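You operate a simulated robot arm through the tools that you are given. There is no shell and no other tool. Be economical: measure what you need, move in short steps, check, and stop when the job is done.

You are at the controls of a simulated robot arm. One attempt, no reset.

JOB
Bring the boat of beads up to the card's figure with the trickler.
Fine: boat on the pan, spout out, wind the orange wheel, at most 1 G over; spout parked, none spilt.

It is judged by the outcome, as a careful person would: the job done as asked, and still so three seconds after it is handed in. It fails if anything else is knocked over, pushed out of place, dropped, spilled or broken.

ROBOT AND FRAMES
A 7-joint arm with a two-finger parallel gripper, fixed in place. Base frame: the origin is at the foot of the arm, x ahead of it, y to its left, z up; the work surface is at about z = 850. Lengths are in mm, angles in degrees, forces in N, time in s.
Its first joint turns from -166.0 to 166.0 degrees. Payload 4.4 kg.
Tool frame: the origin (TCP) lies between the finger pads and is the grasp point; the fingertips stand 23 mm ahead of it; z points along the fingers, y is the line along which they close. The gripper opens to 94 mm. The fingers are 38 mm wide and 10 mm thick; the gripper's body (54 by 96 mm) begins 39 mm behind the TCP.
Orientation is that of the tool frame in the base frame, as a unit quaternion [x, y, z, w]. With the fingers straight down and closing along the base's y, the tool's x points along the base's -x, its y along +y and its z along -z.

CONTROLS
- The arm moves only by the tool step_arm. Its argument "steps" is a list of rows, each an object of numbers (a shift or turn left out is 0, a gripper value left out holds the last): "fingers": the closure, from 0 (fully open) to 1 (shut); "tx", "ty", "tz": the shift along the base's x, y, z in mm; "wx", "wy", "wz": the turn, a rotation vector about the base's x, y, z in degrees. In form: [{"fingers": .., "tx": .., "ty": .., "tz": .., "wx": .., "wy": .., "wz": ..}, ...]. A call has 1 to 12 rows; each row is the pose to reach, as a shift and turn from the pose commanded when the call began. Rows are played at 5 a second. More than 50 mm and 8.6 degrees between two rows, or a gripper value outside its range, and nothing of the call is played. A pose out of reach is approached as far as the arm can. The call stops where the force on the tool passes 90 N (or 10 N more than at its start, if that is more) or the arm is blocked; 0.2 s more then pass. The fingers move at their own pace (about 72 mm/s each) and stop on an object; they squeeze with about 22 N. The grip force told is the motor's: it shows also when the fingers shut on nothing. Time passes only in rows, and 0.2 s behind the last, so rows that repeat a pose let the fingers close. It gives the time, the measured TCP pose, the force on the tool (base axes), the opening and the grip force at its end, in the units of the frame above (readings bear some noise).
- Cameras (640 x 400 px; columns grow to the right, rows downward): "scene" is fixed at [55.2, -506.5, 1659.4]; the picture's right is [0.76, -0.65, 0.00], its down [-0.44, -0.51, -0.74] and it looks along [0.48, 0.56, -0.67] (base axes); focal length 363 px, centre (320, 200). "wrist" rides on the gripper at [86, 16, -75] in the tool frame; the picture's right is [-0.18, 0.98, 0.00], its down [-0.58, -0.11, -0.81] and it looks along [-0.79, -0.15, 0.59] (tool axes); focal length 243 px, centre (320, 200).
- get_image(camera): a new picture of that camera. It takes no simulated time.
- pixel_to_xyz(camera, pixels): for up to 12 pixels [column, row] of the newest picture of that camera ("zoom" is the newest enlarged one), the place [x, y, z] in the base frame of the surface seen there, good to about 2 mm, but the place of the scene camera against the robot may be out by one fixed shift of up to 18 mm in any direction. It takes no simulated time.
- close_up(camera, box): a new picture of the part [left, top, right, bottom] of that camera's present view, enlarged. It takes no simulated time.
- finish_job(): hands the job in; it is judged then, once.

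Work in short steps. Measure before you move; look again where a grasp or a placing could have gone wrong, and mend it. You have 80 turns and 46 pictures in all, those below and enlarged ones among them. Open the gripper and draw the arm clear of the work before you hand the job in, unless the task says otherwise; then end with one line.

The tools are called by a JSON object that holds its "name" and its "arguments". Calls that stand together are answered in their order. step_arm: Moves the arm, as the interface text tells. Its arguments: {"type":"object","properties":{"steps":{"type":"array"}},"required":["steps"]} The other tools are called the same way: get_image (camera) takes a picture; pixel_to_xyz (camera, pixels) gives the place of the surface under pixels of a picture; close_up (camera, box) takes an enlarged picture of a part of a camera's view; finish_job () hands the job in.

At the start:

```text
time_s: 0.0
tcp_pos: [578.2, -287.1, 1295.9]
orientation: [0.001, 1.0, 0.0, 0.0]
force: [-0.4, 0.3, 0.7]
grip_width: 94.1
grip_force: 0.1
```

scene: 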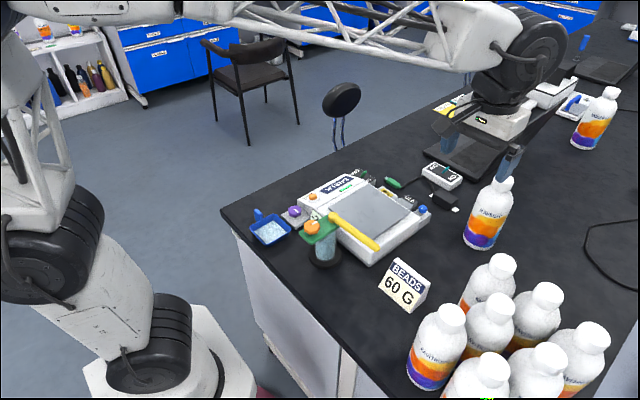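
wrist: 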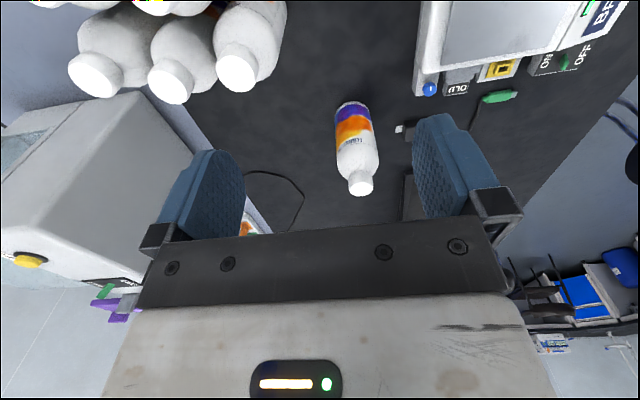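

The scene shows the balance around (365,215), trickler at (325,240), boat at (270,228), and card 60 G. I take enlarged views to see the details.

{"name": "close_up", "arguments": {"camera": "scene", "box": [230, 160, 470, 310]}}

{"name": "close_up", "arguments": {"camera": "scene", "box": [240, 170, 352, 275]}}

```text
2.67 times, centred on (350, 235) of scene
```

zoom: 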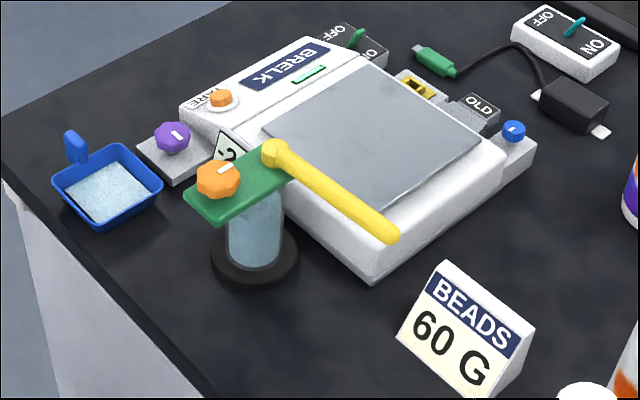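

```text
3.81 times, centred on (296, 222) of scene
```

zoom: 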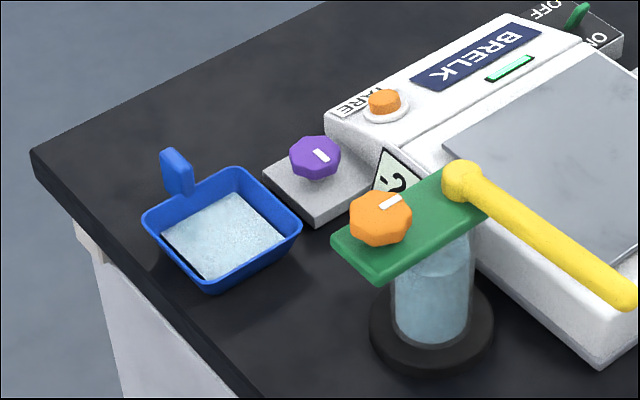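

I measure the key points on the newest zoom and the scene.

{"name": "pixel_to_xyz", "arguments": {"camera": "zoom", "pixels": [[176, 158], [180, 185], [225, 235], [145, 222], [238, 168], [300, 230], [208, 290], [380, 215], [345, 240], [460, 175], [622, 292], [316, 150]]}}

{"name": "pixel_to_xyz", "arguments": {"camera": "scene", "pixels": [[370, 208], [329, 211], [374, 185], [415, 208], [374, 235], [346, 188], [313, 196], [392, 182], [422, 208], [364, 174], [446, 171], [325, 262]]}}

```text
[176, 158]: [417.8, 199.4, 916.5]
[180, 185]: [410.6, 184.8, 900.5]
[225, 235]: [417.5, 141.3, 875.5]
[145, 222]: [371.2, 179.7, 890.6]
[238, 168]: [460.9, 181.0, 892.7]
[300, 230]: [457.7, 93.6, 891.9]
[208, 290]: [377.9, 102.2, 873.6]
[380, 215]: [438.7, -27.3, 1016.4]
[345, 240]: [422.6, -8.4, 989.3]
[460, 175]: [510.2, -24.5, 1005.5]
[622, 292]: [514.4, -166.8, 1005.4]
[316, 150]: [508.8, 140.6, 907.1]
```

```text
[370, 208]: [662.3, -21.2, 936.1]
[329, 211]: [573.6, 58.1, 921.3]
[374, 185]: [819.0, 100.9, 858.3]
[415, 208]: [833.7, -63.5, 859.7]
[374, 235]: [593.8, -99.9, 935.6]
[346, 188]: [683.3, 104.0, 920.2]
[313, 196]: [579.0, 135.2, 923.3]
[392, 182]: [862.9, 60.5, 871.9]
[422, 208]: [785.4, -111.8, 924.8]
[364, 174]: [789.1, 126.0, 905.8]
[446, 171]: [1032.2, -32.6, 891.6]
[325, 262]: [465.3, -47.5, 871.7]
```

The balance, trickler and boat are located roughly. I move the arm towards (400,104,1110), staying above everything, to see the balance controls with the wrist camera.

{"name": "step_arm", "arguments": {"steps": [{"tx": -18, "ty": 39, "tz": -18}, {"tx": -36, "ty": 78, "tz": -36}, {"tx": -53, "ty": 117, "tz": -54}, {"tx": -71, "ty": 156, "tz": -72}, {"tx": -89, "ty": 195, "tz": -90}, {"tx": -107, "ty": 234, "tz": -108}, {"tx": -125, "ty": 273, "tz": -126}, {"tx": -142, "ty": 312, "tz": -144}, {"tx": -160, "ty": 351, "tz": -162}, {"tx": -178, "ty": 391, "tz": -185}]}}

{"name": "get_image", "arguments": {"camera": "wrist"}}

```text
time_s: 2.2
tcp_pos: [399.4, 105.1, 1110.5]
orientation: [0.0, 1.0, 0.0, 0.0]
force: [-0.6, -0.1, -0.3]
grip_width: 93.9
grip_force: 0.0
```

```text
41 pictures are left
```

wrist: 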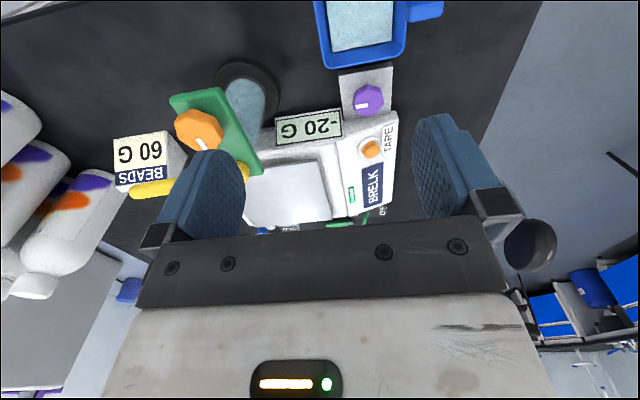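

The balance's display (facing the arm, at (308,126)) seems to read "-20 G" with an empty pan. I zoom in to be sure and measure boat and trickler with this camera.

{"name": "close_up", "arguments": {"camera": "wrist", "box": [110, 0, 450, 240]}}

{"name": "pixel_to_xyz", "arguments": {"camera": "wrist", "pixels": [[198, 130], [180, 96], [255, 172], [140, 190], [320, 5], [328, 62], [398, 55], [425, 10], [360, 20], [290, 190], [245, 95], [160, 150]]}}

```text
1.67 times, centred on (280, 120) of wrist
```

zoom: 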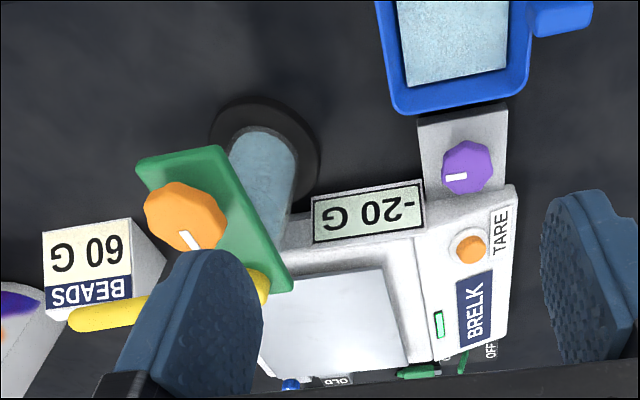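

```text
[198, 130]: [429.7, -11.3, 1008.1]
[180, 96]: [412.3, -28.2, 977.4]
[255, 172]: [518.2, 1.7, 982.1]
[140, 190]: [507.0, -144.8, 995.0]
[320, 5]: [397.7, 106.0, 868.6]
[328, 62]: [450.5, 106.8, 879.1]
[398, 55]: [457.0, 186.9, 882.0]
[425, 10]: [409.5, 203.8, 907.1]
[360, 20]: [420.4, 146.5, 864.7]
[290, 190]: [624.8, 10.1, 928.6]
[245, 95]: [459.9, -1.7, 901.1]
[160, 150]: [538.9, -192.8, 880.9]
```

Display reads −20 G: the empty boat appears already tared out, so I leave TARE alone. I back off to view the boat and trickler wholly.

{"name": "step_arm", "arguments": {"steps": [{"tx": -45, "ty": 5, "tz": -15}, {"tx": -90, "ty": 15, "tz": -35}, {"tx": -135, "ty": 20, "tz": -55}, {"tx": -150, "ty": 20, "tz": -70}]}}

{"name": "get_image", "arguments": {"camera": "wrist"}}

```text
refused: row 2 steps farther than a row can; nothing moved
```

```text
39 pictures are left
```

wrist: 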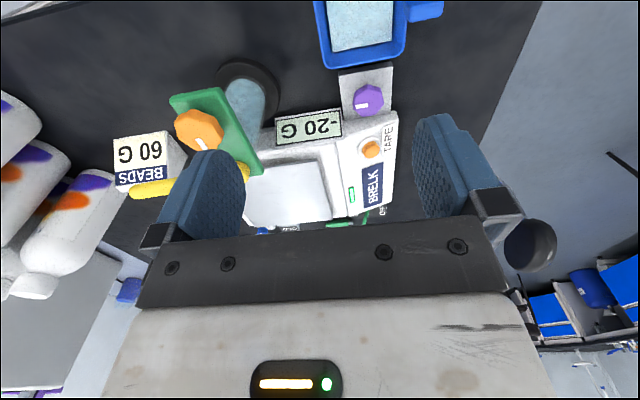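

The move was refused for step size; I repeat with smaller rows.

{"name": "step_arm", "arguments": {"steps": [{"tx": -38, "ty": 5, "tz": -17}, {"tx": -76, "ty": 10, "tz": -35}, {"tx": -114, "ty": 15, "tz": -52}, {"tx": -150, "ty": 20, "tz": -70}, {"tx": -150, "ty": 20, "tz": -70}]}}

```text
time_s: 3.4
tcp_pos: [251.3, 125.0, 1042.1]
orientation: [0.0, 1.0, 0.001, -0.001]
force: [-0.5, -0.3, 0.2]
grip_width: 93.8
grip_force: 0.1
```

Now a picture from the new pose.

{"name": "get_image", "arguments": {"camera": "wrist"}}

```text
38 pictures are left
```

wrist: 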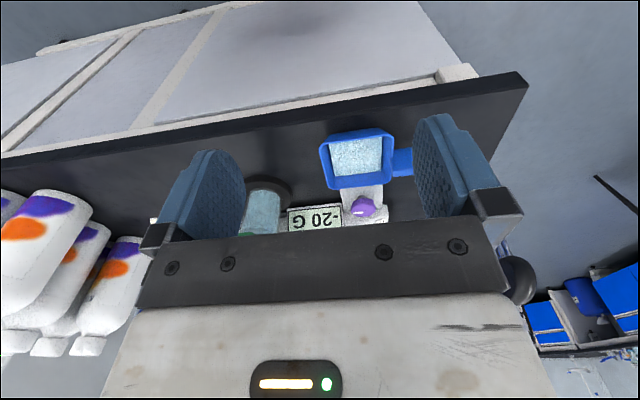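

The boat is at (357,158), handle at (402,163) to +y. I enlarge it and measure.

{"name": "close_up", "arguments": {"camera": "wrist", "box": [235, 110, 425, 240]}}

{"name": "pixel_to_xyz", "arguments": {"camera": "wrist", "pixels": [[321, 140], [331, 187], [394, 184], [384, 131], [358, 155], [396, 162], [409, 152], [411, 172], [403, 173], [403, 152], [268, 195], [410, 162]]}}

```text
3.08 times, centred on (330, 175) of wrist
```

zoom: 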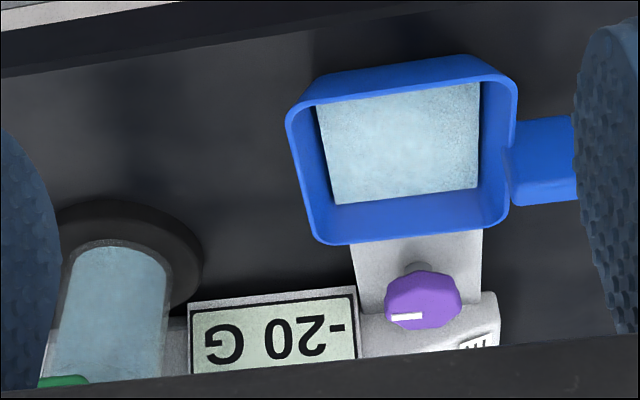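

```text
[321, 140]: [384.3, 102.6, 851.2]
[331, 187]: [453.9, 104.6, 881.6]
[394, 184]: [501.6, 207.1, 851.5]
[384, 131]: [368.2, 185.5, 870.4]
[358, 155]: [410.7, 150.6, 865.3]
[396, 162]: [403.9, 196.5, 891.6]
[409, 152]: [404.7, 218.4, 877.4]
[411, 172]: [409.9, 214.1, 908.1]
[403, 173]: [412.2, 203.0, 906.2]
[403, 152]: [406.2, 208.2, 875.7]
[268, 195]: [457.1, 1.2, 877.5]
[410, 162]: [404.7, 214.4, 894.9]
```

The handle is a vertical tab in the y–z plane: x≈405–411, y≈190–220, top z≈908; boat rim z≈882, table 851. I turn the gripper −90° about z (closing along x, camera on the +y side) and go above the tab.

{"name": "step_arm", "arguments": {"steps": [{"wz": -8, "tx": 13, "ty": 8}, {"wz": -16, "tx": 26, "ty": 15}, {"wz": -24, "tx": 39, "ty": 23}, {"wz": -32, "tx": 52, "ty": 30}, {"wz": -40, "tx": 65, "ty": 38}, {"wz": -48, "tx": 78, "ty": 45}, {"wz": -56, "tx": 91, "ty": 52}, {"wz": -64, "tx": 104, "ty": 60, "tz": -10}, {"wz": -72, "tx": 117, "ty": 67, "tz": -25}, {"wz": -80, "tx": 130, "ty": 75, "tz": -40}, {"wz": -88, "tx": 145, "ty": 80, "tz": -55}, {"wz": -90, "tx": 157, "ty": 85, "tz": -70}]}}

{"name": "get_image", "arguments": {"camera": "wrist"}}

```text
time_s: 6.0
tcp_pos: [407.2, 209.6, 972.6]
orientation: [0.708, 0.707, -0.001, 0.0]
force: [-0.7, 0.6, 0.2]
grip_width: 94.0
grip_force: 0.1
```

```text
36 pictures are left
```

wrist: 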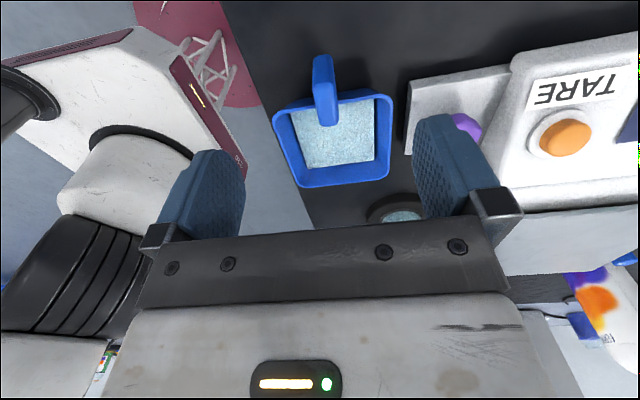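

The tab lies at (323,90) in the wrist view, aligned with the fingers' mid-plane. I measure its ends.

{"name": "pixel_to_xyz", "arguments": {"camera": "wrist", "pixels": [[322, 58], [324, 80], [314, 70], [331, 70], [326, 118], [280, 110], [385, 98], [303, 185], [388, 175], [340, 140], [318, 90], [335, 90]]}}

```text
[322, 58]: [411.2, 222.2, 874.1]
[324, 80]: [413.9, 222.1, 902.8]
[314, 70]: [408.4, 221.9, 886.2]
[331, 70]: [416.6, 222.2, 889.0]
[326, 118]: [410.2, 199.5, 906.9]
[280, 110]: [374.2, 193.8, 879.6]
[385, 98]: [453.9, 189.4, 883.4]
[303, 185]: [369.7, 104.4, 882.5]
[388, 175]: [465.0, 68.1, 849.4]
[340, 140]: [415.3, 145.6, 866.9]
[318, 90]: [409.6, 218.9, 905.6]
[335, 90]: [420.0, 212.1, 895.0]
```

Tab centre x≈412, y≈192–222, top 907. I descend to TCP (412,212,907), tips at 884 above the rim, then close.

{"name": "step_arm", "arguments": {"steps": [{"tx": 5, "ty": 3, "tz": -20}, {"tx": 5, "ty": 3, "tz": -45}, {"tx": 5, "ty": 3, "tz": -65.5}, {"tx": 5, "ty": 3, "tz": -65.5, "fingers": 0.5}, {"tx": 5, "ty": 3, "tz": -65.5, "fingers": 0.75}, {"tx": 5, "ty": 3, "tz": -65.5, "fingers": 1}, {"tx": 5, "ty": 3, "tz": -65.5, "fingers": 1}, {"tx": 5, "ty": 3, "tz": -65.5, "fingers": 1}, {"tx": 5, "ty": 3, "tz": -65.5, "fingers": 1}]}}

{"name": "close_up", "arguments": {"camera": "scene", "box": [230, 160, 400, 280]}}

```text
time_s: 8.0
tcp_pos: [412.6, 211.5, 907.3]
orientation: [0.708, 0.707, 0.0, 0.001]
force: [-0.1, 0.1, -0.3]
grip_width: 13.0
grip_force: 21.9
```

```text
3.33 times, centred on (315, 220) of scene
```

zoom: 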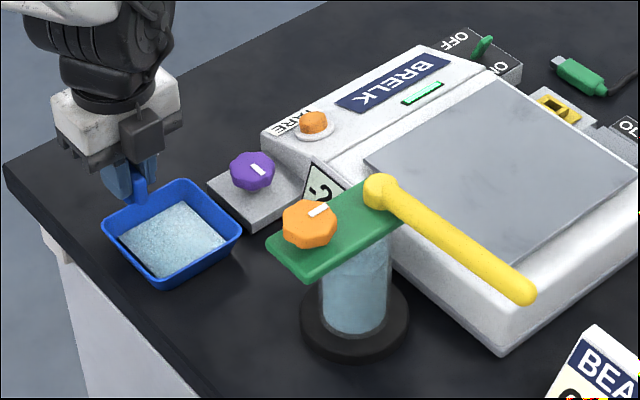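

Held at 13 mm. I measure the pan's corners and the spout in this zoom before carrying, and lift gently.

{"name": "pixel_to_xyz", "arguments": {"camera": "zoom", "pixels": [[372, 165], [495, 92], [628, 178], [510, 262], [380, 188], [525, 292], [505, 278], [310, 205], [310, 118], [135, 172], [355, 320], [450, 235]]}}

{"name": "step_arm", "arguments": {"steps": [{"tz": 4}, {"tz": 12}, {"tz": 25}, {"tz": 45}, {"tz": 65}, {"tz": 85}, {"tz": 105}, {"tz": 115}, {"tz": 120}]}}

{"name": "get_image", "arguments": {"camera": "wrist"}}

```text
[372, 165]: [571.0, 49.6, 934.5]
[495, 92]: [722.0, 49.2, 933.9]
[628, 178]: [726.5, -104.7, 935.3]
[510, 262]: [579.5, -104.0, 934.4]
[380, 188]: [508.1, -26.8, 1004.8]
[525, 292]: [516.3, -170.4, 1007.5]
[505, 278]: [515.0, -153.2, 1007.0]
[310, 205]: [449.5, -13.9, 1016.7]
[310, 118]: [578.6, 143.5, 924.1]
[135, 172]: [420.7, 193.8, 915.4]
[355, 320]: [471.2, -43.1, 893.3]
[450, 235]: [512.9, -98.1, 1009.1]
```

```text
time_s: 10.0
tcp_pos: [412.9, 212.7, 1026.7]
orientation: [0.708, 0.707, 0.001, 0.0]
force: [0.2, 0.9, -0.7]
grip_width: 12.7
grip_force: 21.8
```

```text
34 pictures are left
```

wrist: 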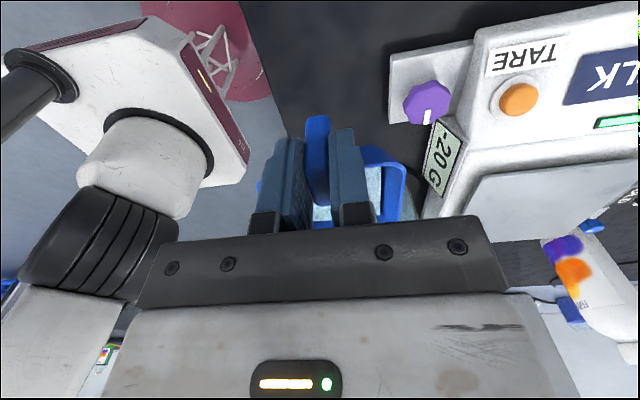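

Boat lifted level. True pan centre ≈(641,−18,925) after the scene shift; I carry first along +x with y kept, gently.

{"name": "step_arm", "arguments": {"steps": [{"tx": 6}, {"tx": 20}, {"tx": 42}, {"tx": 66}, {"tx": 90}, {"tx": 114}, {"tx": 138}, {"tx": 162}, {"tx": 186}, {"tx": 208}, {"tx": 222}, {"tx": 228}]}}

{"name": "step_arm", "arguments": {"steps": [{"ty": -6}, {"ty": -20}, {"ty": -40}, {"ty": -62}, {"ty": -84}, {"ty": -106}, {"ty": -128}, {"ty": -146}, {"ty": -158}, {"ty": -165}, {"ty": -165}]}}

{"name": "get_image", "arguments": {"camera": "wrist"}}

{"name": "close_up", "arguments": {"camera": "scene", "box": [260, 130, 460, 280]}}

```text
time_s: 12.6
tcp_pos: [639.9, 211.0, 1025.6]
orientation: [0.707, 0.707, 0.0, 0.0]
force: [0.7, 0.0, 0.1]
grip_width: 13.0
grip_force: 22.5
```

```text
time_s: 15.0
tcp_pos: [641.5, 47.9, 1025.1]
orientation: [0.707, 0.707, 0.0, -0.001]
force: [-0.2, 0.2, -1.1]
grip_width: 13.3
grip_force: 21.8
```

```text
33 pictures are left
```

wrist: 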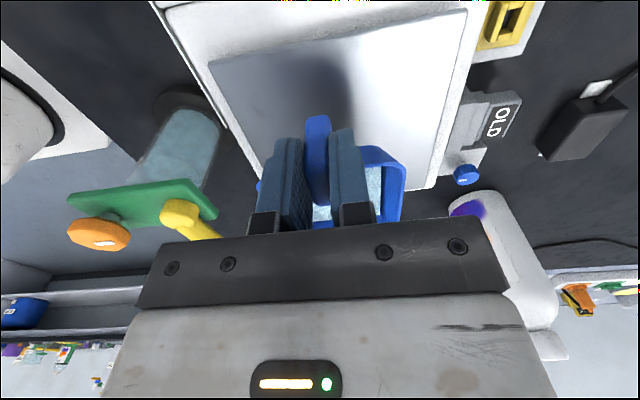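

```text
2.67 times, centred on (360, 205) of scene
```

zoom: 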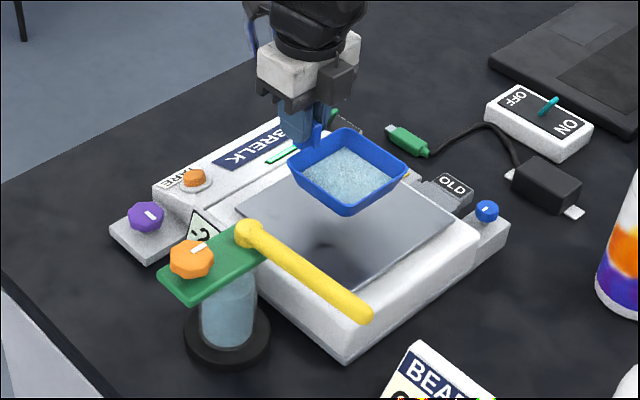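

Over the pan. I measure spout pivot and pan with the wrist camera, so the boat can be set right under the spout.

{"name": "pixel_to_xyz", "arguments": {"camera": "wrist", "pixels": [[212, 66], [463, 14], [433, 185], [272, 130], [180, 215], [170, 207], [205, 225], [75, 200], [98, 236], [215, 212], [160, 185], [335, 90]]}}

{"name": "pixel_to_xyz", "arguments": {"camera": "zoom", "pixels": [[248, 232], [362, 312], [290, 172], [345, 132], [405, 172], [345, 212], [192, 255], [345, 175]]}}

```text
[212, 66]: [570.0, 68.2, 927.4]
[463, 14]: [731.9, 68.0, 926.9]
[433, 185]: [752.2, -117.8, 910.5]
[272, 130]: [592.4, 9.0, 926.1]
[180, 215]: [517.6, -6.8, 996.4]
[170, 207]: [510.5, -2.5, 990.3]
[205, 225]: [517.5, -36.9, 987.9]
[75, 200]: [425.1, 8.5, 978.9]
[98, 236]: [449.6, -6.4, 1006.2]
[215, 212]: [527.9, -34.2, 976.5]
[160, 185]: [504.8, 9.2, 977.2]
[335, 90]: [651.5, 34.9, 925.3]
```

```text
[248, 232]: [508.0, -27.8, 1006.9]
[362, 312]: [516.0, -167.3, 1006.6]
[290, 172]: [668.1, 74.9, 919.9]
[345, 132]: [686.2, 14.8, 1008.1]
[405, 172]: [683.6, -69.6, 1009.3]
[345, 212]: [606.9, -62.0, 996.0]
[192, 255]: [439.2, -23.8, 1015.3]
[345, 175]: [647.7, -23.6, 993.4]
```

Pivot ≈(507,−16), spout length ≈140 so its mouth falls at ≈(643,−16): the boat is right there. I lower, slowly at the end.

{"name": "step_arm", "arguments": {"steps": [{"tz": -10}, {"tz": -22}, {"tz": -32}, {"tz": -37}, {"tz": -40}, {"tz": -41}, {"tz": -41}]}}

{"name": "close_up", "arguments": {"camera": "scene", "box": [290, 140, 450, 260]}}

```text
time_s: 16.6
tcp_pos: [641.8, 46.6, 983.9]
orientation: [0.707, 0.707, 0.0, 0.0]
force: [1.6, 0.0, -0.6]
grip_width: 13.1
grip_force: 21.9
```

```text
3.33 times, centred on (370, 200) of scene
```

zoom: 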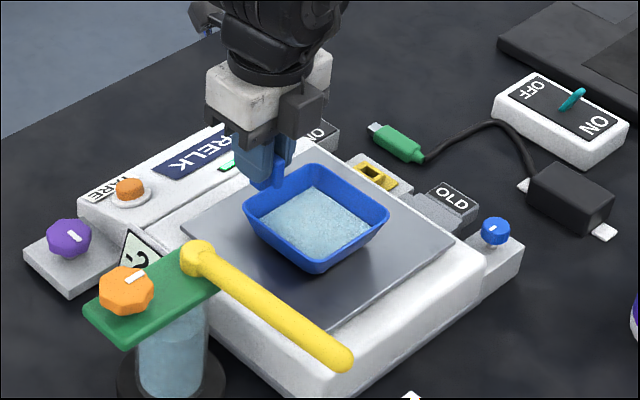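

Nearly down, no contact yet. I go on in 1 mm steps watching force.

{"name": "step_arm", "arguments": {"steps": [{"tz": -1}, {"tz": -2}, {"tz": -2}]}}

{"name": "step_arm", "arguments": {"steps": [{"tz": -0.7}, {"tz": -1.3}, {"tz": -1.3}]}}

```text
time_s: 17.4
tcp_pos: [641.5, 46.9, 981.5]
orientation: [0.707, 0.707, -0.001, 0.001]
force: [-0.3, 0.0, -0.9]
grip_width: 13.0
grip_force: 22.0
```

```text
time_s: 18.2
tcp_pos: [640.6, 46.3, 982.3]
orientation: [0.707, 0.707, 0.0, 0.001]
force: [-0.4, 0.8, 7.6]
grip_width: 13.1
grip_force: 22.2
```

Contact felt (7.6 N). I ease up slightly, open, and rise.

{"name": "step_arm", "arguments": {"steps": [{"tz": 0.7}, {"tz": 0.7, "fingers": 0.75}, {"tz": 0.7, "fingers": 0.5}, {"tz": 0.7, "fingers": 0.5}, {"tz": 15, "fingers": 0.5}, {"tz": 40, "fingers": 0.5}, {"tz": 80, "fingers": 0.5}, {"tz": 120, "fingers": 0.5}]}}

{"name": "get_image", "arguments": {"camera": "wrist"}}

{"name": "close_up", "arguments": {"camera": "scene", "box": [290, 140, 450, 260]}}

```text
time_s: 20.0
tcp_pos: [640.4, 46.8, 1101.1]
orientation: [0.707, 0.707, 0.0, -0.001]
force: [-1.0, 0.6, 0.6]
grip_width: 46.8
grip_force: 0.0
```

```text
30 pictures are left
```

wrist: 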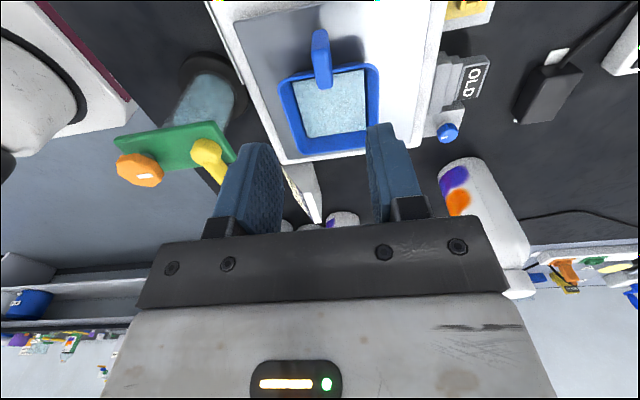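

```text
3.33 times, centred on (370, 200) of scene
```

zoom: 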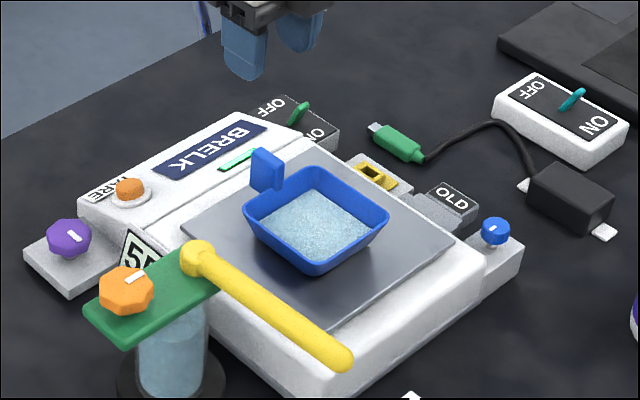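

Boat stands on the pan and the display now begins with "5". I shift to look at the display and the trickler.

{"name": "step_arm", "arguments": {"steps": [{"tx": -40, "ty": 15}, {"tx": -80, "ty": 35, "tz": 10}, {"tx": -110, "ty": 60, "tz": 20}, {"tx": -120, "ty": 80, "tz": 20}, {"tx": -120, "ty": 80, "tz": 20}]}}

{"name": "get_image", "arguments": {"camera": "wrist"}}

{"name": "close_up", "arguments": {"camera": "wrist", "box": [60, 0, 440, 240]}}

```text
time_s: 21.2
tcp_pos: [520.0, 127.0, 1121.1]
orientation: [0.707, 0.707, 0.001, 0.0]
force: [-0.3, -0.7, 0.3]
grip_width: 47.1
grip_force: 0.1
```

```text
28 pictures are left
```

wrist: 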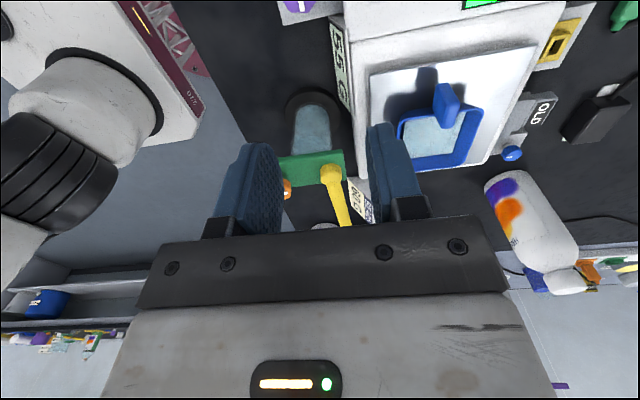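

```text
1.67 times, centred on (250, 120) of wrist
```

zoom: 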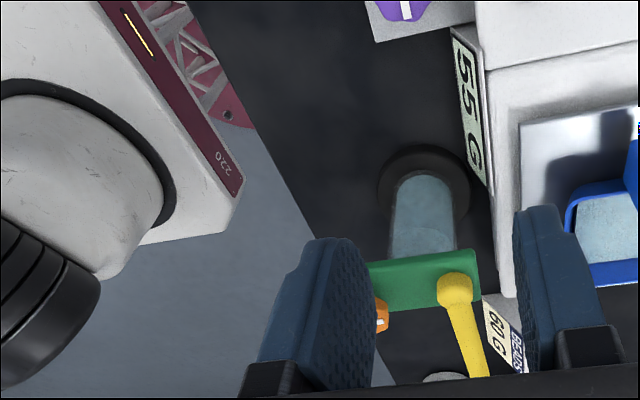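

It reads 55 G, so 5 G are needed. I measure the pivot, spout and plate.

{"name": "pixel_to_xyz", "arguments": {"camera": "zoom", "pixels": [[455, 280], [456, 296], [442, 290], [470, 288], [465, 330], [475, 365], [456, 330], [476, 330], [380, 305], [472, 260], [383, 268], [382, 318]]}}

```text
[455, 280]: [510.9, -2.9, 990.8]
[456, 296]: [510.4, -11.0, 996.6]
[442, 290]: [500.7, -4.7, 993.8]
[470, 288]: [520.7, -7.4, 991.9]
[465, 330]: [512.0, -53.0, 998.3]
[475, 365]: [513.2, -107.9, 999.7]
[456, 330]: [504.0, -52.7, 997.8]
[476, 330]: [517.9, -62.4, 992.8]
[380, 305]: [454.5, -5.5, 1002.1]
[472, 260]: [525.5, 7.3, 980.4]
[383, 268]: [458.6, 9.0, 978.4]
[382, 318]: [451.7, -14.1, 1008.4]
```

Pivot ≈(511,−14), spout along −y with top z≈999. I go above the spout at (512.5,−129), staying high.

{"name": "step_arm", "arguments": {"steps": [{"tx": -2, "ty": -45}, {"tx": -4, "ty": -92}, {"tx": -5, "ty": -140}, {"tx": -6, "ty": -187}, {"tx": -7, "ty": -230, "tz": -15}, {"tx": -7, "ty": -256, "tz": -40}, {"tx": -7, "ty": -256, "tz": -60}, {"tx": -7, "ty": -256, "tz": -60}]}}

{"name": "get_image", "arguments": {"camera": "wrist"}}

{"name": "get_image", "arguments": {"camera": "scene"}}

```text
time_s: 23.0
tcp_pos: [514.1, -129.8, 1060.8]
orientation: [0.708, 0.707, 0.0, 0.001]
force: [-0.3, 0.2, 0.1]
grip_width: 47.2
grip_force: 0.0
```

```text
26 pictures are left
```

wrist: 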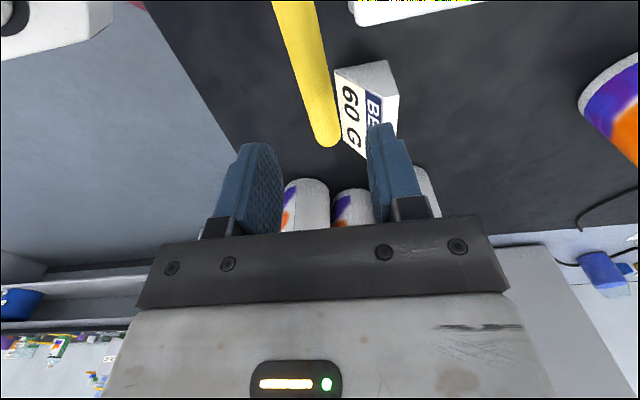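

```text
25 pictures are left
```

scene: 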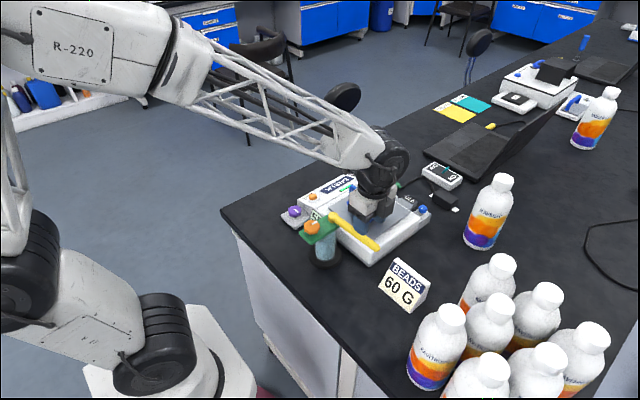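

The fingers are right above the spout. I measure the spout near its tip.

{"name": "pixel_to_xyz", "arguments": {"camera": "wrist", "pixels": [[328, 140], [318, 120], [333, 115], [306, 60], [287, 60], [325, 60], [311, 100], [334, 100]]}}

```text
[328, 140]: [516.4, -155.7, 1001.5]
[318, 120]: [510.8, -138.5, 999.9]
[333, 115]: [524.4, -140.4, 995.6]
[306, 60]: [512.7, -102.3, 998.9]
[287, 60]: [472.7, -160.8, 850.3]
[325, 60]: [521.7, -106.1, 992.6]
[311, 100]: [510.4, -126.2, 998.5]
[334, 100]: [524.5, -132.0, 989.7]
```

Tube centre ≈515 at y=−130, Ø≈18, top 1000. I descend straddling it (tips ~984) and close to a loose cage of ~28 mm.

{"name": "step_arm", "arguments": {"steps": [{"tx": 1, "tz": -20}, {"tx": 1, "tz": -40}, {"tx": 1, "tz": -54}, {"tx": 1, "tz": -54, "fingers": 0.7}, {"tx": 1, "tz": -54, "fingers": 0.7}, {"tx": 1, "tz": -54, "fingers": 0.7}]}}

{"name": "get_image", "arguments": {"camera": "wrist"}}

```text
time_s: 24.4
tcp_pos: [515.7, -129.1, 1006.2]
orientation: [0.707, 0.707, 0.0, 0.0]
force: [0.4, -0.9, 0.0]
grip_width: 28.2
grip_force: 0.1
```

```text
24 pictures are left
```

wrist: 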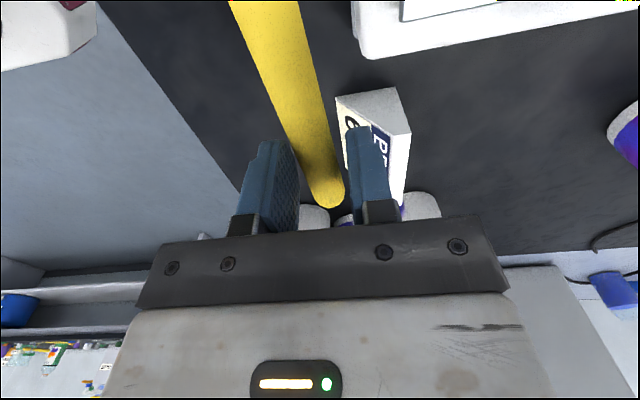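

The tube is caged between the fingers. I swing it out: first part of the arc.

{"name": "step_arm", "arguments": {"steps": [{"tx": 14, "ty": 1, "wz": 7.5}, {"tx": 29, "ty": 4, "wz": 15}, {"tx": 43, "ty": 9, "wz": 22.5}, {"tx": 56.5, "ty": 16, "wz": 30}, {"tx": 69, "ty": 25, "wz": 37.5}]}}

{"name": "close_up", "arguments": {"camera": "scene", "box": [270, 130, 470, 280]}}

```text
time_s: 25.6
tcp_pos: [584.9, -104.3, 1006.6]
orientation: [0.442, 0.897, 0.0, 0.001]
force: [0.0, -0.5, 0.3]
grip_width: 28.4
grip_force: 0.2
```

```text
2.67 times, centred on (370, 205) of scene
```

zoom: 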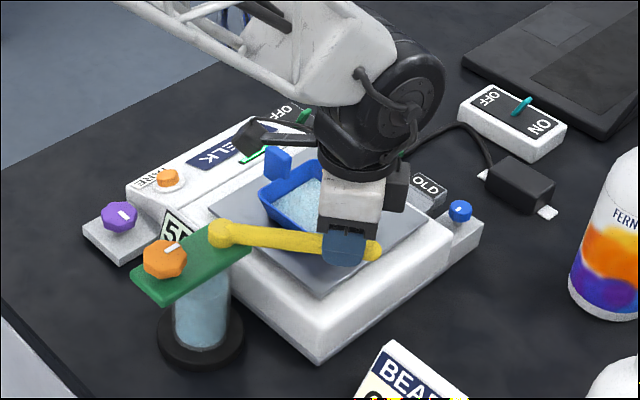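

The spout follows with no force and clears the boat. I complete the arc.

{"name": "step_arm", "arguments": {"steps": [{"tx": 11, "ty": 10, "wz": 7.5}, {"tx": 20.5, "ty": 22, "wz": 15}, {"tx": 29, "ty": 35, "wz": 22.5}, {"tx": 35, "ty": 48.6, "wz": 30}, {"tx": 39.5, "ty": 63, "wz": 37.5}, {"tx": 42, "ty": 78, "wz": 45}, {"tx": 42.5, "ty": 92, "wz": 52.5}, {"tx": 42.5, "ty": 92, "wz": 52.5}]}}

{"name": "step_arm", "arguments": {"steps": [{"tz": 20}, {"tz": 50}, {"tz": 90}, {"tz": 110}, {"tz": 110, "tx": -45}, {"tz": 110, "tx": -90}, {"tz": 110, "tx": -135}, {"tz": 110, "tx": -180}, {"tz": 110, "tx": -220}, {"tz": 110, "tx": -220}]}}

{"name": "get_image", "arguments": {"camera": "wrist"}}

{"name": "close_up", "arguments": {"camera": "scene", "box": [270, 150, 430, 270]}}

```text
time_s: 27.4
tcp_pos: [626.3, -13.2, 1008.2]
orientation: [-0.001, 1.0, 0.001, 0.0]
force: [0.2, -0.3, 0.2]
grip_width: 28.2
grip_force: 0.3
```

```text
time_s: 29.6
tcp_pos: [405.0, -12.3, 1118.4]
orientation: [0.0, 1.0, 0.0, -0.001]
force: [-0.8, -0.8, -0.5]
grip_width: 27.9
grip_force: 0.1
```

```text
22 pictures are left
```

wrist: 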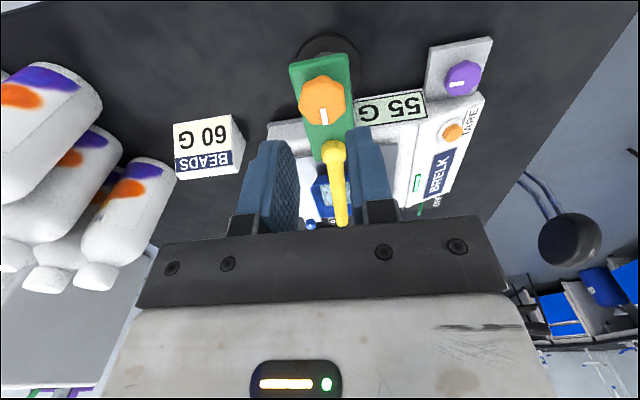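

```text
3.33 times, centred on (350, 210) of scene
```

zoom: 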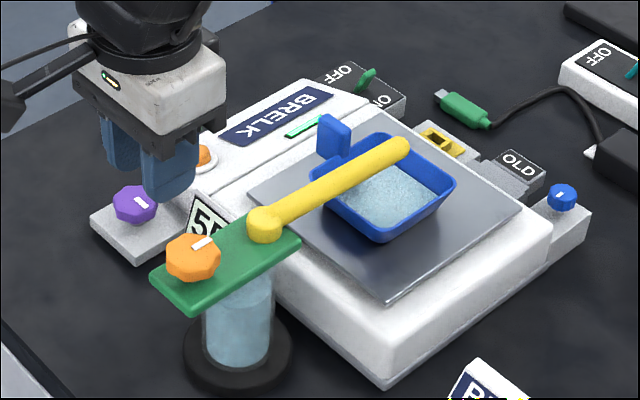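

Spout now points +x over the boat. I measure the wheel in the wrist picture and the spout tip in the zoom.

{"name": "pixel_to_xyz", "arguments": {"camera": "wrist", "pixels": [[322, 100], [302, 100], [343, 100], [322, 80], [323, 122], [310, 86], [336, 86], [323, 112], [303, 112], [344, 110]]}}

{"name": "pixel_to_xyz", "arguments": {"camera": "zoom", "pixels": [[398, 150], [390, 205], [265, 222], [195, 250], [455, 182], [380, 235], [322, 195], [333, 122]]}}

```text
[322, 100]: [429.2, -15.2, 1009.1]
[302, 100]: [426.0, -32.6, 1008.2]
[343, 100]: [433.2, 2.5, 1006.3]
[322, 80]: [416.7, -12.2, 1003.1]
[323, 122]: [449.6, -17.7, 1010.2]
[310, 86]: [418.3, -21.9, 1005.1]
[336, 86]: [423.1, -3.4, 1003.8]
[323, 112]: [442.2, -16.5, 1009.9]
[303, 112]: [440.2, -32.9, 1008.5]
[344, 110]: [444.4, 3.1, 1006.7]
```

```text
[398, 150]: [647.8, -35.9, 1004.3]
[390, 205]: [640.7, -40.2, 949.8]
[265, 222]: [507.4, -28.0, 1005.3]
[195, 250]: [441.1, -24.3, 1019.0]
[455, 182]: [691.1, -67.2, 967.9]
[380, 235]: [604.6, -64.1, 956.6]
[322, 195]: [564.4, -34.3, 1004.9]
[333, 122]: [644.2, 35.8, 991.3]
```

Wheel: centre ≈(433,−15), Ø≈37, top z≈1009; spout tip lies inside the boat's rim. I open to ~60 mm and come down around the wheel.

{"name": "step_arm", "arguments": {"steps": [{"fingers": 0.34, "tx": 14, "ty": -1.5}, {"tx": 28, "ty": -3}, {"tx": 28, "ty": -3, "tz": -40}, {"tx": 28, "ty": -3, "tz": -75}, {"tx": 28, "ty": -3, "tz": -95}, {"tx": 28, "ty": -3, "tz": -107}, {"tx": 28, "ty": -3, "tz": -107}]}}

{"name": "get_image", "arguments": {"camera": "wrist"}}

```text
time_s: 31.2
tcp_pos: [434.1, -15.4, 1010.7]
orientation: [-0.001, 1.0, 0.0, 0.0]
force: [0.0, -0.3, 0.0]
grip_width: 62.1
grip_force: 0.0
```

```text
20 pictures are left
```

wrist: 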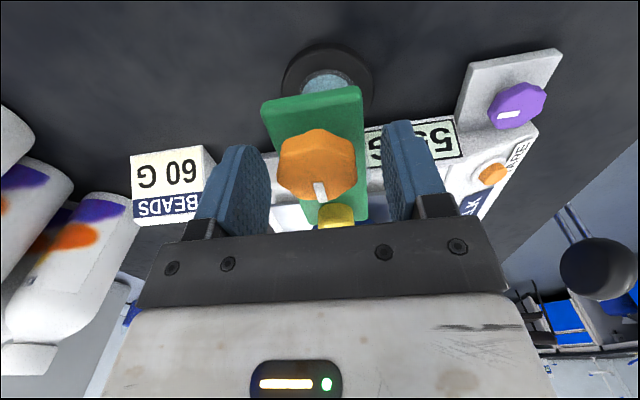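

Wheel sits between the fingers and the display digits should stay visible when closed. I close on the wheel and look.

{"name": "step_arm", "arguments": {"steps": [{"fingers": 0.5}, {"fingers": 0.6}, {"fingers": 0.8}, {"fingers": 0.8}, {"fingers": 0.8}]}}

{"name": "close_up", "arguments": {"camera": "wrist", "box": [240, 60, 560, 260]}}

```text
time_s: 32.4
tcp_pos: [433.7, -14.1, 1010.6]
orientation: [0.0, 1.0, 0.0, 0.0]
force: [-5.3, -4.6, 2.4]
grip_width: 39.1
grip_force: 21.7
```

```text
2.00 times, centred on (400, 160) of wrist
```

zoom: 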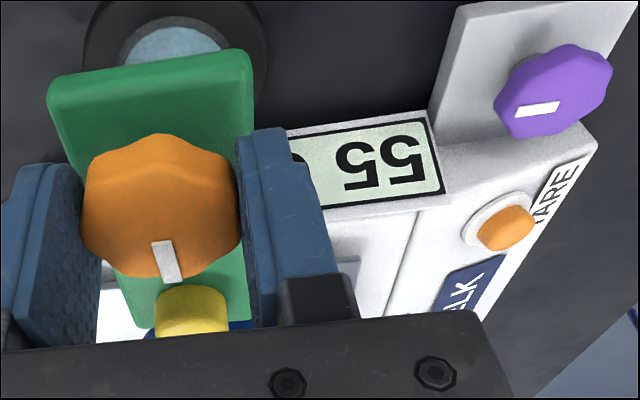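

Held at 39 mm, display 55. I wind 16° anticlockwise and read.

{"name": "step_arm", "arguments": {"steps": [{"wz": 4}, {"wz": 8}, {"wz": 12}, {"wz": 16}, {"wz": 16}, {"wz": 16}]}}

{"name": "close_up", "arguments": {"camera": "wrist", "box": [240, 60, 560, 260]}}

```text
time_s: 33.8
tcp_pos: [434.9, -15.1, 1011.3]
orientation: [-0.139, 0.99, 0.0, 0.001]
force: [4.8, 5.3, 7.5]
grip_width: 39.1
grip_force: 22.1
```

```text
2.00 times, centred on (400, 160) of wrist
```

zoom: 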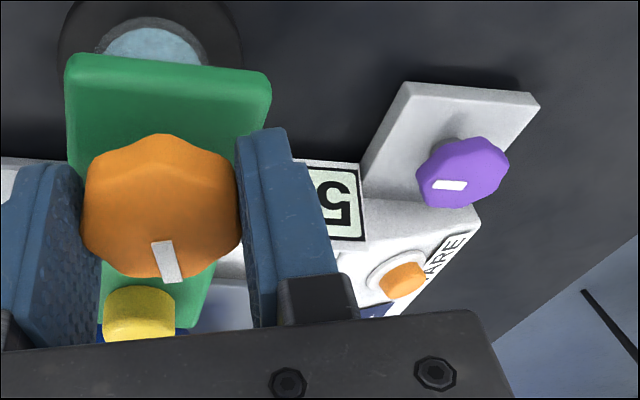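

The wheel followed, but the second digit is hidden. I release, turn the empty hand back, and read.

{"name": "step_arm", "arguments": {"steps": [{"fingers": 0.34}, {"fingers": 0.34}, {"wz": -8}, {"wz": -16}, {"wz": -16}]}}

{"name": "close_up", "arguments": {"camera": "wrist", "box": [240, 60, 560, 260]}}

```text
time_s: 35.0
tcp_pos: [433.6, -15.6, 1011.0]
orientation: [0.001, 1.0, 0.0, 0.0]
force: [-0.1, -0.4, -0.5]
grip_width: 62.0
grip_force: 0.0
```

```text
2.00 times, centred on (400, 160) of wrist
```

zoom: 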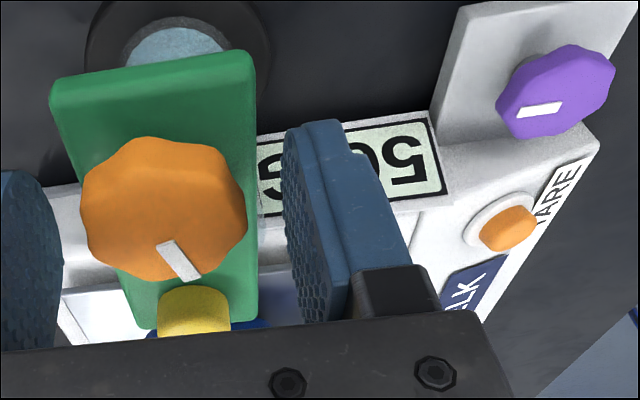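

Wheel mark moved ~16°. I close again at zero to uncover the digit and read it.

{"name": "step_arm", "arguments": {"steps": [{"fingers": 0.5}, {"fingers": 0.6}, {"fingers": 0.8}, {"fingers": 0.8}, {"fingers": 0.8}]}}

{"name": "close_up", "arguments": {"camera": "wrist", "box": [240, 60, 560, 260]}}

```text
time_s: 36.2
tcp_pos: [435.4, -15.2, 1011.4]
orientation: [0.0, 1.0, 0.0, 0.0]
force: [-4.3, 5.9, 4.2]
grip_width: 39.0
grip_force: 21.9
```

```text
2.00 times, centred on (400, 160) of wrist
```

zoom: 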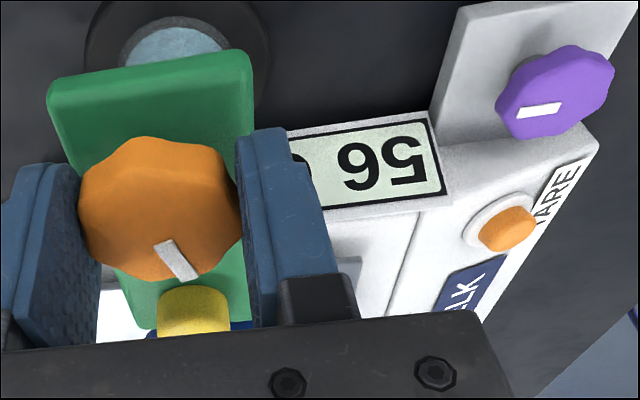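

Now 56 G: 16° gave about 1 G. I wind 32° more, release, turn back, regrip and read (14+ pictures left).

{"name": "step_arm", "arguments": {"steps": [{"wz": 5}, {"wz": 10}, {"wz": 15}, {"wz": 20}, {"wz": 25}, {"wz": 30}, {"wz": 32}, {"wz": 32}, {"wz": 32}]}}

{"name": "step_arm", "arguments": {"steps": [{"fingers": 0.34}, {"fingers": 0.34}, {"wz": -8}, {"wz": -16}, {"wz": -24}, {"wz": -32}, {"wz": -32, "fingers": 0.5}, {"wz": -32, "fingers": 0.6}, {"wz": -32, "fingers": 0.8}, {"wz": -32, "fingers": 0.8}, {"wz": -32, "fingers": 0.8}]}}

{"name": "close_up", "arguments": {"camera": "wrist", "box": [240, 60, 560, 260]}}

```text
time_s: 38.2
tcp_pos: [435.0, -14.5, 1010.2]
orientation: [-0.275, 0.961, 0.0, 0.0]
force: [-10.4, -5.8, 14.8]
grip_width: 39.3
grip_force: 21.8
```

```text
time_s: 40.6
tcp_pos: [434.7, -15.3, 1011.3]
orientation: [0.0, 1.0, -0.001, 0.0]
force: [-0.7, 5.4, -0.4]
grip_width: 39.0
grip_force: 22.3
```

```text
2.00 times, centred on (400, 160) of wrist
```

zoom: 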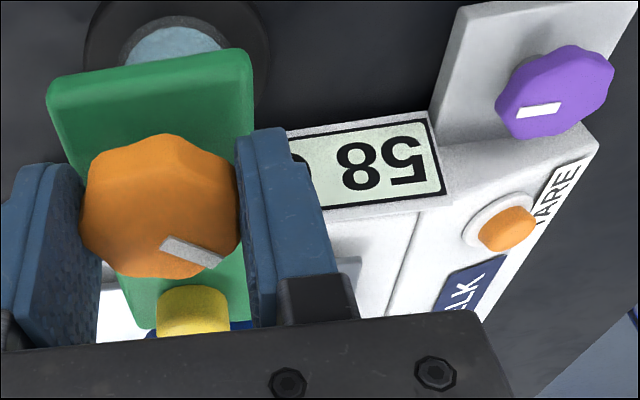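

58 G; the rate is about 16°/G. I wind 24° and read again.

{"name": "step_arm", "arguments": {"steps": [{"wz": 5}, {"wz": 10}, {"wz": 15}, {"wz": 20}, {"wz": 24}, {"wz": 24}, {"wz": 24}]}}

{"name": "step_arm", "arguments": {"steps": [{"fingers": 0.34}, {"fingers": 0.34}, {"wz": -8}, {"wz": -16}, {"wz": -24}, {"wz": -24, "fingers": 0.5}, {"wz": -24, "fingers": 0.6}, {"wz": -24, "fingers": 0.8}, {"wz": -24, "fingers": 0.8}, {"wz": -24, "fingers": 0.8}]}}

{"name": "close_up", "arguments": {"camera": "wrist", "box": [240, 60, 560, 260]}}

```text
time_s: 42.2
tcp_pos: [435.0, -15.0, 1010.6]
orientation: [-0.208, 0.978, 0.0, 0.0]
force: [-2.7, -5.2, 4.1]
grip_width: 38.8
grip_force: 22.5
```

```text
time_s: 44.4
tcp_pos: [433.6, -15.4, 1010.6]
orientation: [0.0, 1.0, -0.001, 0.0]
force: [-1.4, 5.1, 1.7]
grip_width: 39.1
grip_force: 22.2
```

```text
2.00 times, centred on (400, 160) of wrist
```

zoom: 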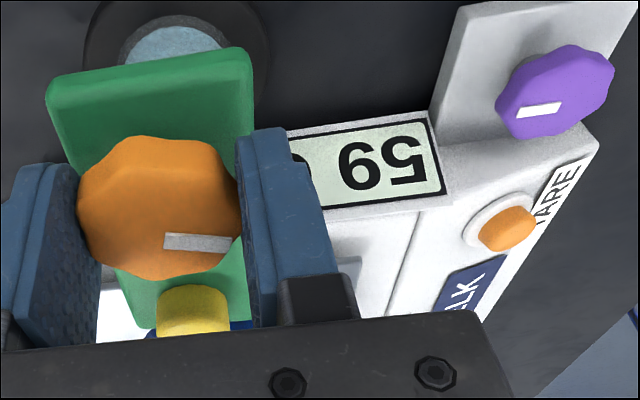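

59 G. I wind another 12° and read.

{"name": "step_arm", "arguments": {"steps": [{"wz": 4}, {"wz": 8}, {"wz": 12}, {"wz": 12}, {"wz": 12}]}}

{"name": "step_arm", "arguments": {"steps": [{"fingers": 0.34}, {"fingers": 0.34}, {"wz": -8}, {"wz": -12}, {"wz": -12, "fingers": 0.5}, {"wz": -12, "fingers": 0.6}, {"wz": -12, "fingers": 0.8}, {"wz": -12, "fingers": 0.8}, {"wz": -12, "fingers": 0.8}]}}

{"name": "close_up", "arguments": {"camera": "wrist", "box": [240, 60, 560, 260]}}

```text
time_s: 45.6
tcp_pos: [434.0, -16.3, 1011.0]
orientation: [-0.104, 0.995, 0.0, 0.001]
force: [-3.7, 0.9, -0.2]
grip_width: 39.3
grip_force: 21.6
```

```text
time_s: 47.6
tcp_pos: [434.2, -14.3, 1010.1]
orientation: [0.0, 1.0, 0.001, 0.0]
force: [0.7, 0.1, 1.3]
grip_width: 38.4
grip_force: 22.0
```

```text
2.00 times, centred on (400, 160) of wrist
```

zoom: 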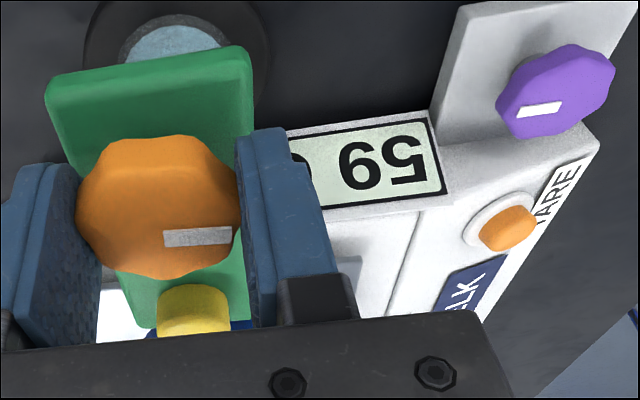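

Still 59; the wheel moved only ~7° net this time. I release, take the hand to −12°, grip, and wind up to 0° so I can read without regripping.

{"name": "step_arm", "arguments": {"steps": [{"fingers": 0.34}, {"fingers": 0.34}, {"wz": -6}, {"wz": -12}, {"wz": -12, "fingers": 0.5}, {"wz": -12, "fingers": 0.6}, {"wz": -12, "fingers": 0.8}, {"wz": -12, "fingers": 0.8}, {"wz": -12, "fingers": 0.8}, {"wz": -8}, {"wz": -5}, {"wz": -5}]}}

{"name": "close_up", "arguments": {"camera": "wrist", "box": [240, 60, 560, 260]}}

```text
time_s: 50.2
tcp_pos: [433.6, -15.2, 1010.3]
orientation: [0.043, 0.999, -0.001, 0.001]
force: [-7.0, -3.8, 2.7]
grip_width: 38.7
grip_force: 21.8
```

```text
2.00 times, centred on (400, 160) of wrist
```

zoom: 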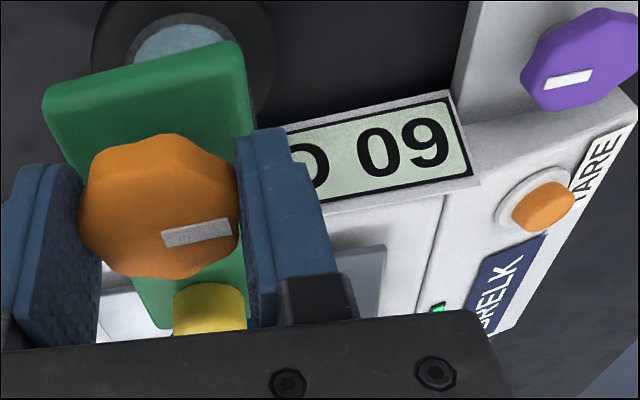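

It reads 60 G. In case the display rounds up from just below, I add a small 6° (~0.35 G) while watching that it stays 60.

{"name": "step_arm", "arguments": {"steps": [{"wz": 2}, {"wz": 4}, {"wz": 6}, {"wz": 6}, {"wz": 6}]}}

{"name": "close_up", "arguments": {"camera": "wrist", "box": [240, 60, 560, 260]}}

```text
time_s: 51.4
tcp_pos: [434.9, -14.4, 1009.9]
orientation: [-0.009, 1.0, 0.0, 0.0]
force: [-3.8, -0.3, -0.4]
grip_width: 39.0
grip_force: 21.9
```

```text
2.00 times, centred on (400, 160) of wrist
```

zoom: 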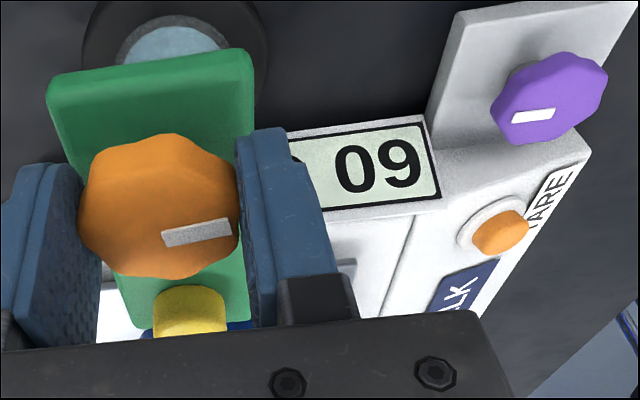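

Still 60 G. I release the wheel, rise, and go over the spout at (625,−20).

{"name": "step_arm", "arguments": {"steps": [{"fingers": 0.34}, {"fingers": 0.34}, {"fingers": 0.34, "tz": 30}, {"tz": 75, "wz": -1}, {"tz": 110, "wz": -1}, {"tz": 110, "tx": 45, "wz": -1, "fingers": 0.5}, {"tz": 110, "tx": 90, "wz": -1}, {"tz": 110, "tx": 135, "ty": -3, "wz": -1}, {"tz": 110, "tx": 175, "ty": -5, "wz": -1}, {"tz": 90, "tx": 191, "ty": -5, "wz": -1}, {"tz": 60, "tx": 191, "ty": -5, "wz": -1}, {"tz": 60, "tx": 191, "ty": -5, "wz": -1}]}}

{"name": "get_image", "arguments": {"camera": "wrist"}}

{"name": "close_up", "arguments": {"camera": "scene", "box": [270, 150, 430, 270]}}

```text
time_s: 54.0
tcp_pos: [625.6, -21.1, 1069.2]
orientation: [0.0, 1.0, 0.0, 0.0]
force: [-0.3, -0.1, -0.9]
grip_width: 47.0
grip_force: 0.2
```

```text
10 pictures are left
```

wrist: 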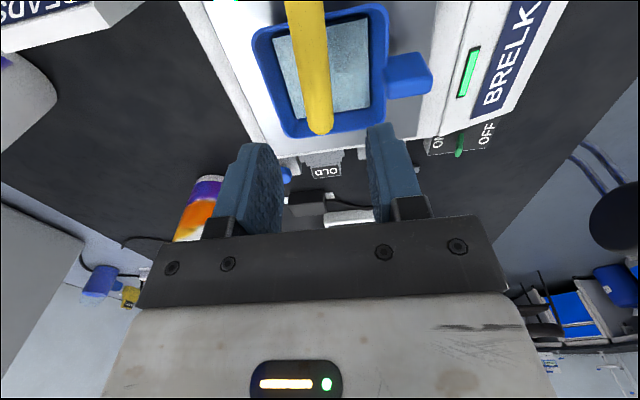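

```text
3.33 times, centred on (350, 210) of scene
```

zoom: 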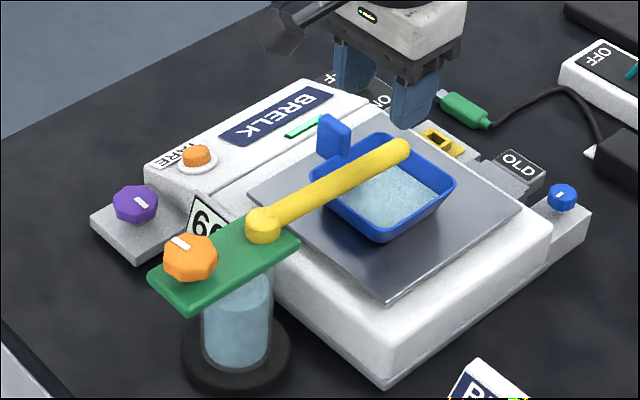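

I measure the tube against the hand before descending.

{"name": "pixel_to_xyz", "arguments": {"camera": "wrist", "pixels": [[320, 128], [313, 80], [309, 110], [331, 105], [305, 30]]}}

```text
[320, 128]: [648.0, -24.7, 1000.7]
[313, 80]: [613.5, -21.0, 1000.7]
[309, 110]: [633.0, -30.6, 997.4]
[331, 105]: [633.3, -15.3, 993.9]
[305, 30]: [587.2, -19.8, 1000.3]
```

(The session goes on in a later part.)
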